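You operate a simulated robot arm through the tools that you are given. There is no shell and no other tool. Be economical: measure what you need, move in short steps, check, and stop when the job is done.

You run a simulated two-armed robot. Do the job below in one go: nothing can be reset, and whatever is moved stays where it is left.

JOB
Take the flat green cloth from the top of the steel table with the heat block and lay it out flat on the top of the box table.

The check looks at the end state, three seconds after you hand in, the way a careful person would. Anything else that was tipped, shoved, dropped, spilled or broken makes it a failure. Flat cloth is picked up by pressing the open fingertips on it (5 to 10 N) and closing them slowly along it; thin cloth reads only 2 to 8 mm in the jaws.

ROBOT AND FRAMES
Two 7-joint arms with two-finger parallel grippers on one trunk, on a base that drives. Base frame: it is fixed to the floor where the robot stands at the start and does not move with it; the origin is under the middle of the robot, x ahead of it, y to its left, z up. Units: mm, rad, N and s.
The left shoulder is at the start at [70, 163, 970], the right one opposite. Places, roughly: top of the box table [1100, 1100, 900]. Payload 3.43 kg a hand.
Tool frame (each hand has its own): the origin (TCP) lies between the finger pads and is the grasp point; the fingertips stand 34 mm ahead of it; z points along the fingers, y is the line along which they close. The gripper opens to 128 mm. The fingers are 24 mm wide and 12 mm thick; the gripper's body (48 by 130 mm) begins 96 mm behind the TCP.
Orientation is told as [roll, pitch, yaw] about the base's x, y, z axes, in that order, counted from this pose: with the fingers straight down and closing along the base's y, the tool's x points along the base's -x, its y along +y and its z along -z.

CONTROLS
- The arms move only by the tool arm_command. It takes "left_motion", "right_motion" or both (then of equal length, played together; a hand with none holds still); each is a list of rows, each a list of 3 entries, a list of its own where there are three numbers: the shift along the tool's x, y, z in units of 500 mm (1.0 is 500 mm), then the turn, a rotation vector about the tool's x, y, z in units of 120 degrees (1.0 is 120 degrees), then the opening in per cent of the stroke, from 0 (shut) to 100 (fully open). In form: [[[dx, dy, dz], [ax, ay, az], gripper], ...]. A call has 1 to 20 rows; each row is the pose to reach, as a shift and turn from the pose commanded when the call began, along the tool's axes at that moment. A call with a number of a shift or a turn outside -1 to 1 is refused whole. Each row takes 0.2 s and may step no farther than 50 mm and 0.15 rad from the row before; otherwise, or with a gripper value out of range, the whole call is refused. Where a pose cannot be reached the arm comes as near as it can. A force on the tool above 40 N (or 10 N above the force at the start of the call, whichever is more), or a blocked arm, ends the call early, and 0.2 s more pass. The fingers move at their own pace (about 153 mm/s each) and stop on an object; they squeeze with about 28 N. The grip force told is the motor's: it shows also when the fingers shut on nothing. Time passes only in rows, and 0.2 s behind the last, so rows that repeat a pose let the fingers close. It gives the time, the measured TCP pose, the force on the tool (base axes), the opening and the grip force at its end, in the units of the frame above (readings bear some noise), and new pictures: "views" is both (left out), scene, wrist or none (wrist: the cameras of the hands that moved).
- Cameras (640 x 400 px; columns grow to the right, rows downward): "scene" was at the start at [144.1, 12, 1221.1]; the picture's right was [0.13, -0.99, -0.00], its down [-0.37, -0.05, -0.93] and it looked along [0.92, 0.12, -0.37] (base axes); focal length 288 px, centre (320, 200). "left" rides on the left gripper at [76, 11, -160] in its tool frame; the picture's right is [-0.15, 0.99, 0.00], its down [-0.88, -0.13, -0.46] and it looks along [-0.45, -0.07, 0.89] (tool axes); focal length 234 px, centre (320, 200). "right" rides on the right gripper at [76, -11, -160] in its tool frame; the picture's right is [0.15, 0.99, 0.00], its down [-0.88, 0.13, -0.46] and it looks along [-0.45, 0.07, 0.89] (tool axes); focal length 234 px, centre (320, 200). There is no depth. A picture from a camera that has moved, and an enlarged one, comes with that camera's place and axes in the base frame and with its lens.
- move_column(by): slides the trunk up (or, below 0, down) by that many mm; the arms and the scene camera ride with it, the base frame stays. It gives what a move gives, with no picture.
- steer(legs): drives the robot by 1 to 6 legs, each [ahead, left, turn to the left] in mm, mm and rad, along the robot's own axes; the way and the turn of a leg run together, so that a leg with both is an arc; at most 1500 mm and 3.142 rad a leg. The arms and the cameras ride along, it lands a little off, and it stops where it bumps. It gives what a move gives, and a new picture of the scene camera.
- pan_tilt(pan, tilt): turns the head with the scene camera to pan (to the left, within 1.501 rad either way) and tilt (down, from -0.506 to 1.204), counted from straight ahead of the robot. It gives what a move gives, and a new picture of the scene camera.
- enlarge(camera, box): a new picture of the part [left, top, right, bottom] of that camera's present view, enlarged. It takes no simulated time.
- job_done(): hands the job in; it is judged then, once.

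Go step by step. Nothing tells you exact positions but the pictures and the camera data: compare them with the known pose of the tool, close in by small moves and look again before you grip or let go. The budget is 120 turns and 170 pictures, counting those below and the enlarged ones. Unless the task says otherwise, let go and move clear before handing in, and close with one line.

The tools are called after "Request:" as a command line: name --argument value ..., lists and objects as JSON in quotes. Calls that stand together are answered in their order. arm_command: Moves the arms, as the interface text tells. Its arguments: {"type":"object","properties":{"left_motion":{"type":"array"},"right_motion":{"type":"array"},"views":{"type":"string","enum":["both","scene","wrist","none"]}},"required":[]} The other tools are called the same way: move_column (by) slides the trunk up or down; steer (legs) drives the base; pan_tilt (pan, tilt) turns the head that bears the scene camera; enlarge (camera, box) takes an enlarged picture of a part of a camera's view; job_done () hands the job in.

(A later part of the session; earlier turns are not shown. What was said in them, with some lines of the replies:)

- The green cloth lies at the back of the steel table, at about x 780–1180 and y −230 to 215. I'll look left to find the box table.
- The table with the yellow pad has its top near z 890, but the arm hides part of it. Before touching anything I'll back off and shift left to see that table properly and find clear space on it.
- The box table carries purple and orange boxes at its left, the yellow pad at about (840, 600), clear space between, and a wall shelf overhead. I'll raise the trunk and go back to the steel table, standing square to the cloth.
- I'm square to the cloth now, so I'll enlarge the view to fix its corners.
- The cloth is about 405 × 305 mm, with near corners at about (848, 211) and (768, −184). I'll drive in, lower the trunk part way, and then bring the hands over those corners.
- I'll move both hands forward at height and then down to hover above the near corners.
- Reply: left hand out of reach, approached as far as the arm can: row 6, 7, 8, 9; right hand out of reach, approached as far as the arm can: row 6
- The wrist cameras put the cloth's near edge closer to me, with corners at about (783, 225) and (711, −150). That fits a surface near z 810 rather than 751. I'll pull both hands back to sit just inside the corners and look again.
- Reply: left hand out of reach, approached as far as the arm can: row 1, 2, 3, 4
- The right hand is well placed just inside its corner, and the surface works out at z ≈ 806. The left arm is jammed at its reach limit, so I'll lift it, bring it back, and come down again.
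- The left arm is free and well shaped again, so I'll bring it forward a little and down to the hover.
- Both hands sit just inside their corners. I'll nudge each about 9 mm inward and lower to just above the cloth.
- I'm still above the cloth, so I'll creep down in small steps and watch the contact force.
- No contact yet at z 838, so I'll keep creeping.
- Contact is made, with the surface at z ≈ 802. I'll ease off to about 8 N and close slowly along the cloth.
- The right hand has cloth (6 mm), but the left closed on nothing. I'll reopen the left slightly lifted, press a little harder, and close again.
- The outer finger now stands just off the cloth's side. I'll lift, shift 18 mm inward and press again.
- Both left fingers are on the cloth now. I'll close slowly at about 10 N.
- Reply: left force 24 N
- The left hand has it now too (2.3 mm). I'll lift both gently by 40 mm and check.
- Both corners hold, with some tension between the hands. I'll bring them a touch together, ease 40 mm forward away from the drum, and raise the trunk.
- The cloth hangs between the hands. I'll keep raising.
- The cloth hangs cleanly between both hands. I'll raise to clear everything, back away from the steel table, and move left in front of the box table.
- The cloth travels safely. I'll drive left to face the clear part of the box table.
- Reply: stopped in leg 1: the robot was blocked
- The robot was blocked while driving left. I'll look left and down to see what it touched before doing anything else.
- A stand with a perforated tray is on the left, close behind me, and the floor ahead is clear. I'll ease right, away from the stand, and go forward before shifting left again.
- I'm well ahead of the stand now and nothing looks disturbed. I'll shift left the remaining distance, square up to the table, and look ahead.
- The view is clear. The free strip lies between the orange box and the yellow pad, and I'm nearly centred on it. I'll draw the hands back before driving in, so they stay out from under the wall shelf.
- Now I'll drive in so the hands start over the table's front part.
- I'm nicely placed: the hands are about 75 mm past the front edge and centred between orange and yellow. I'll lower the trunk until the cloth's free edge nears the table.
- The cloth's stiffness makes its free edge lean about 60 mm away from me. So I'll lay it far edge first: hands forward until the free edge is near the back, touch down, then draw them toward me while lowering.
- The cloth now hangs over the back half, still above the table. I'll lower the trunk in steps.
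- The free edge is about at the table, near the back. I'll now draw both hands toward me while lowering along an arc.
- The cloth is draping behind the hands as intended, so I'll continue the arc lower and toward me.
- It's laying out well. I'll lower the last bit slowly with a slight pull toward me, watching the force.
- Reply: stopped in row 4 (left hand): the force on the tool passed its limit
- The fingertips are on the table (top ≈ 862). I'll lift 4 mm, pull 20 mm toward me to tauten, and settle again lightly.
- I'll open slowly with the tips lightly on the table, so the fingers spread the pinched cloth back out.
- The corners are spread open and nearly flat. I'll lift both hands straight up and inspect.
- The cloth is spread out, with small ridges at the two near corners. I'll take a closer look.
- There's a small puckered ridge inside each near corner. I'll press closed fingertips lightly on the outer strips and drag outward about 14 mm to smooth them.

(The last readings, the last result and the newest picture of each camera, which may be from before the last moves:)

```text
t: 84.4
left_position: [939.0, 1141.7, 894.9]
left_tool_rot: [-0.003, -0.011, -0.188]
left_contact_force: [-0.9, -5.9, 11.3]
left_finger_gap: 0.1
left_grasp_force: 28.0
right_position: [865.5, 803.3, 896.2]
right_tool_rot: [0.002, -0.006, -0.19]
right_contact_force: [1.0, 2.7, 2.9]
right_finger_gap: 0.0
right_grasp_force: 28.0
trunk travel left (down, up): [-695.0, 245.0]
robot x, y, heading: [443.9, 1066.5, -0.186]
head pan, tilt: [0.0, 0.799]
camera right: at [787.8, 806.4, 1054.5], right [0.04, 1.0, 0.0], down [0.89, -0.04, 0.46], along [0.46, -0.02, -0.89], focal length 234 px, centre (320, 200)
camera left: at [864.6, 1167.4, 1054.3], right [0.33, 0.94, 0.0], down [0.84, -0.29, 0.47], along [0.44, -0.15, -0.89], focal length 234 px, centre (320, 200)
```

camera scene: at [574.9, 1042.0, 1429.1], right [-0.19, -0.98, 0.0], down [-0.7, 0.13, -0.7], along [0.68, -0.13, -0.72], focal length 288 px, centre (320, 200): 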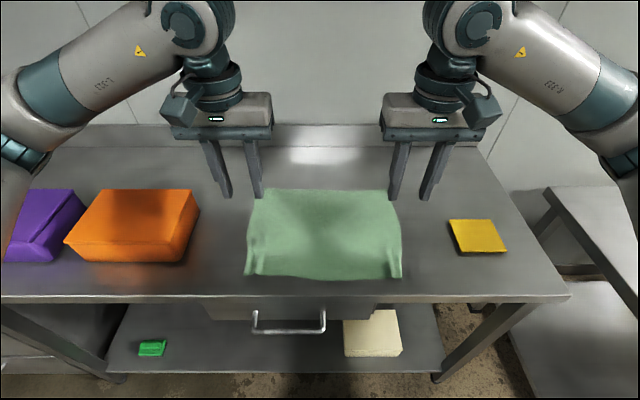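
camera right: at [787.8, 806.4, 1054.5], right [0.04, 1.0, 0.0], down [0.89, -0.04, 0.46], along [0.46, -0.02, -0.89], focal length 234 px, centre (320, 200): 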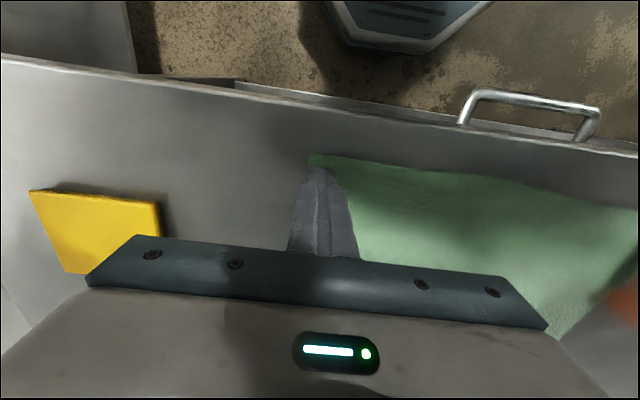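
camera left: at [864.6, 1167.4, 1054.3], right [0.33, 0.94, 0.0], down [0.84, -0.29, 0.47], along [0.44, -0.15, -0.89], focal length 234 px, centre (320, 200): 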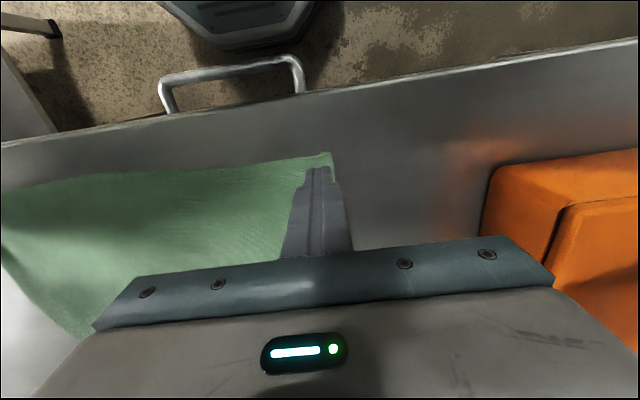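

Both strips seem to have slid outward and the ridges look gone. I'll lift straight up and inspect.

Request:
arm_command --left_motion '[[[0, 0, -0.02], [0, 0, 0], 0], [[0, 0, -0.08], [0, 0, 0], 0], [[0, 0, -0.16], [0, 0, 0], 0], [[0, 0, -0.25], [0, 0, 0], 0], [[0, 0, -0.34], [0, 0, 0], 0], [[0, 0, -0.43], [0, 0, 0], 0], [[0, 0, -0.43], [0, 0, 0], 0]]' --right_motion '[[[0, 0, -0.02], [0, 0, 0], 0], [[0, 0, -0.08], [0, 0, 0], 0], [[0, 0, -0.16], [0, 0, 0], 0], [[0, 0, -0.25], [0, 0, 0], 0], [[0, 0, -0.34], [0, 0, 0], 0], [[0, 0, -0.43], [0, 0, 0], 0], [[0, 0, -0.43], [0, 0, 0], 0]]'

Request:
enlarge --camera "scene" --box '[230, 175, 422, 295]'

```text
t: 86.0
left_position: [936.1, 1141.9, 1110.1]
left_tool_rot: [-0.001, -0.006, -0.19]
left_contact_force: [1.3, 0.5, -0.3]
left_finger_gap: 0.0
left_grasp_force: 28.0
right_position: [865.8, 803.9, 1110.3]
right_tool_rot: [0.002, -0.002, -0.191]
right_contact_force: [0.5, 0.7, -0.6]
right_finger_gap: 0.2
right_grasp_force: 27.6
trunk travel left (down, up): [-695.0, 245.0]
robot x, y, heading: [447.9, 1068.2, -0.186]
head pan, tilt: [0.0, 0.799]
camera scene: at [575.2, 1041.8, 1429.0], right [-0.19, -0.98, 0.0], down [-0.7, 0.13, -0.7], along [0.68, -0.13, -0.72], focal length 288 px, centre (320, 200)
camera right: at [789.1, 807.4, 1268.5], right [0.04, 1.0, 0.0], down [0.89, -0.04, 0.46], along [0.46, -0.02, -0.89], focal length 234 px, centre (320, 200)
camera left: at [862.8, 1167.6, 1269.6], right [0.33, 0.94, 0.0], down [0.84, -0.29, 0.46], along [0.44, -0.15, -0.89], focal length 234 px, centre (320, 200)
```

scene: 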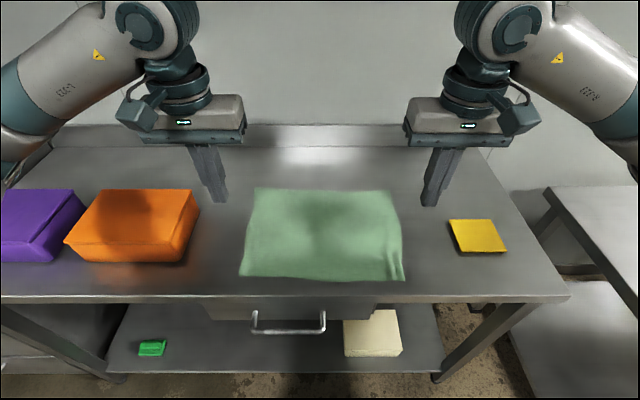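
right: 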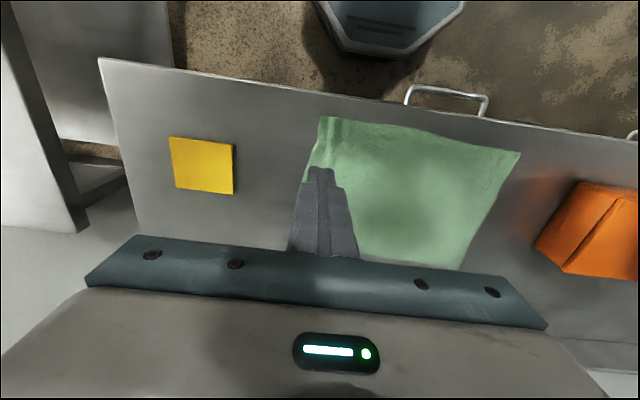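
left: 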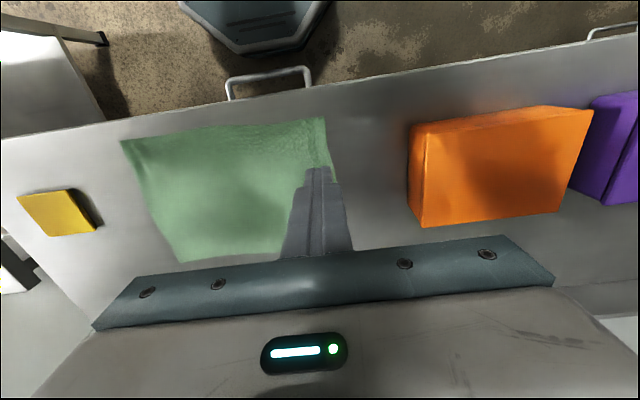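

```text
3.33 times, centred on (326, 235) of scene
camera zoom: at [575.2, 1041.8, 1429.0], right [-0.19, -0.98, 0.0], down [-0.7, 0.13, -0.7], along [0.68, -0.13, -0.72], focal length 961 px, centre (300, 83)
```

zoom: 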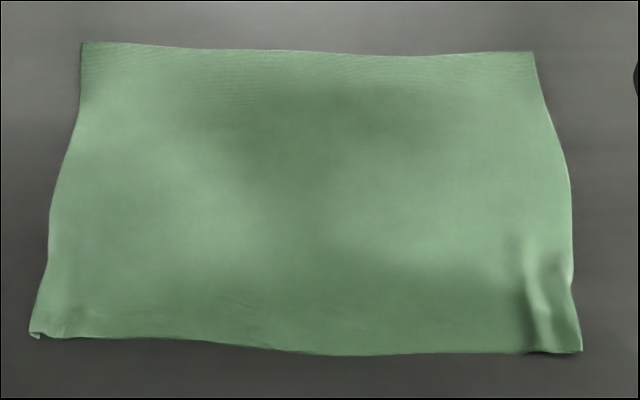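

The left corner is flat now. The right finger slid off, so I'll repeat there a bit further in and with slightly more pressure.

Request:
arm_command --right_motion '[[[0.01, 0.028, 0.05], [0, 0, 0], 0], [[0.01, 0.028, 0.14], [0, 0, 0], 0], [[0.01, 0.028, 0.23], [0, 0, 0], 0], [[0.01, 0.028, 0.32], [0, 0, 0], 0], [[0.01, 0.028, 0.39], [0, 0, 0], 0], [[0.01, 0.028, 0.42], [0, 0, 0], 0], [[0.01, 0.028, 0.43], [0, 0, 0], 0], [[0.01, 0.028, 0.432], [0, 0, 0], 0], [[0.01, 0.022, 0.432], [0, 0, 0], 0], [[0.01, 0.014, 0.432], [0, 0, 0], 0], [[0.01, 0.006, 0.432], [0, 0, 0], 0], [[0.01, 0.0, 0.432], [0, 0, 0], 0], [[0.01, 0.0, 0.432], [0, 0, 0], 0]]' --views "wrist"

Request:
arm_command --right_motion '[[[0, 0, -0.02], [0, 0, 0], 0], [[0, 0, -0.08], [0, 0, 0], 0], [[0, 0, -0.16], [0, 0, 0], 0], [[0, 0, -0.25], [0, 0, 0], 0], [[0, 0, -0.34], [0, 0, 0], 0], [[0, 0, -0.43], [0, 0, 0], 0], [[0, 0, -0.43], [0, 0, 0], 0]]' --views "wrist"

Request:
enlarge --camera "scene" --box '[230, 175, 422, 295]'

```text
t: 88.8
left_position: [934.4, 1143.6, 1111.0]
left_tool_rot: [-0.002, -0.01, -0.188]
left_contact_force: [0.1, 0.0, -1.6]
left_finger_gap: 0.2
left_grasp_force: 27.4
right_position: [860.7, 805.1, 895.9]
right_tool_rot: [0.002, -0.005, -0.192]
right_contact_force: [1.8, 6.8, 25.2]
right_finger_gap: 0.0
right_grasp_force: 27.8
trunk travel left (down, up): [-695.0, 245.0]
robot x, y, heading: [444.3, 1067.8, -0.184]
head pan, tilt: [0.0, 0.799]
camera right: at [783.2, 809.4, 1053.7], right [0.04, 1.0, 0.0], down [0.89, -0.04, 0.46], along [0.46, -0.02, -0.89], focal length 234 px, centre (320, 200)
```

right: 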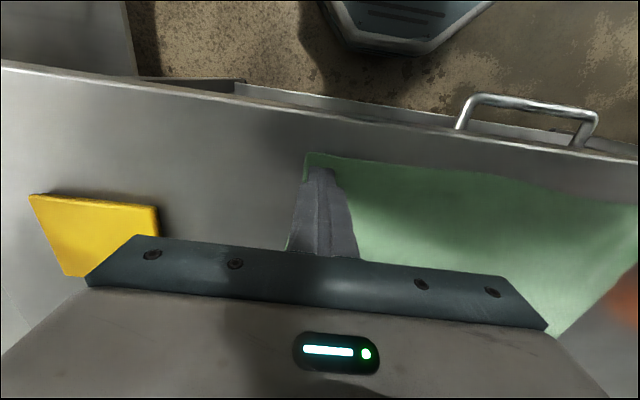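

```text
t: 90.4
left_position: [937.1, 1141.9, 1110.4]
left_tool_rot: [-0.002, -0.009, -0.189]
left_contact_force: [-0.3, 0.8, 0.0]
left_finger_gap: 0.3
left_grasp_force: 27.9
right_position: [860.5, 803.2, 1109.1]
right_tool_rot: [0.002, -0.002, -0.191]
right_contact_force: [-0.3, 0.5, -0.3]
right_finger_gap: 0.1
right_grasp_force: 27.8
trunk travel left (down, up): [-695.0, 245.0]
robot x, y, heading: [441.6, 1069.7, -0.181]
head pan, tilt: [0.0, 0.799]
camera right: at [783.1, 807.0, 1267.5], right [0.04, 1.0, 0.0], down [0.89, -0.04, 0.46], along [0.46, -0.02, -0.89], focal length 234 px, centre (320, 200)
```

right: 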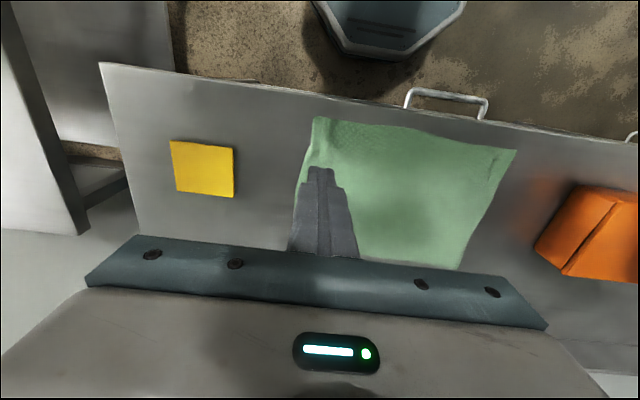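

```text
3.33 times, centred on (326, 235) of scene
camera zoom: at [574.8, 1041.6, 1429.1], right [-0.19, -0.98, 0.0], down [-0.7, 0.13, -0.7], along [0.68, -0.13, -0.72], focal length 961 px, centre (300, 83)
```

zoom: 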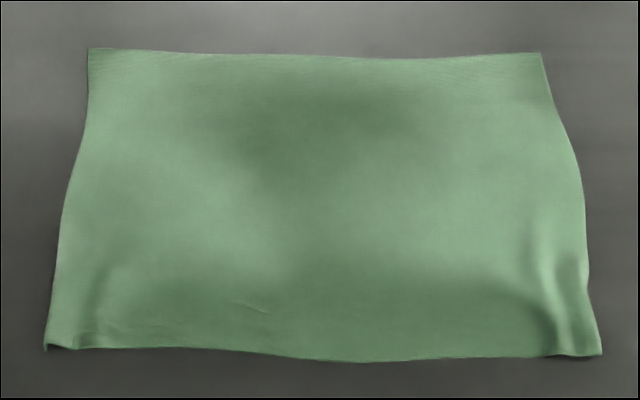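

The cloth lies open and essentially flat on the box table, clear of the orange box and yellow pad. Both hands are empty and well above it, so I'm handing in.

Request:
job_done

```text
The job is handed in.
```

I moved the green cloth from the steel table to the box table and laid it out flat between the orange box and the yellow pad; a slight pucker remains at the near right corner. On the way, the base was blocked once while driving left. I didn't see what it touched, though a tray stand was nearby; nothing looked disturbed.
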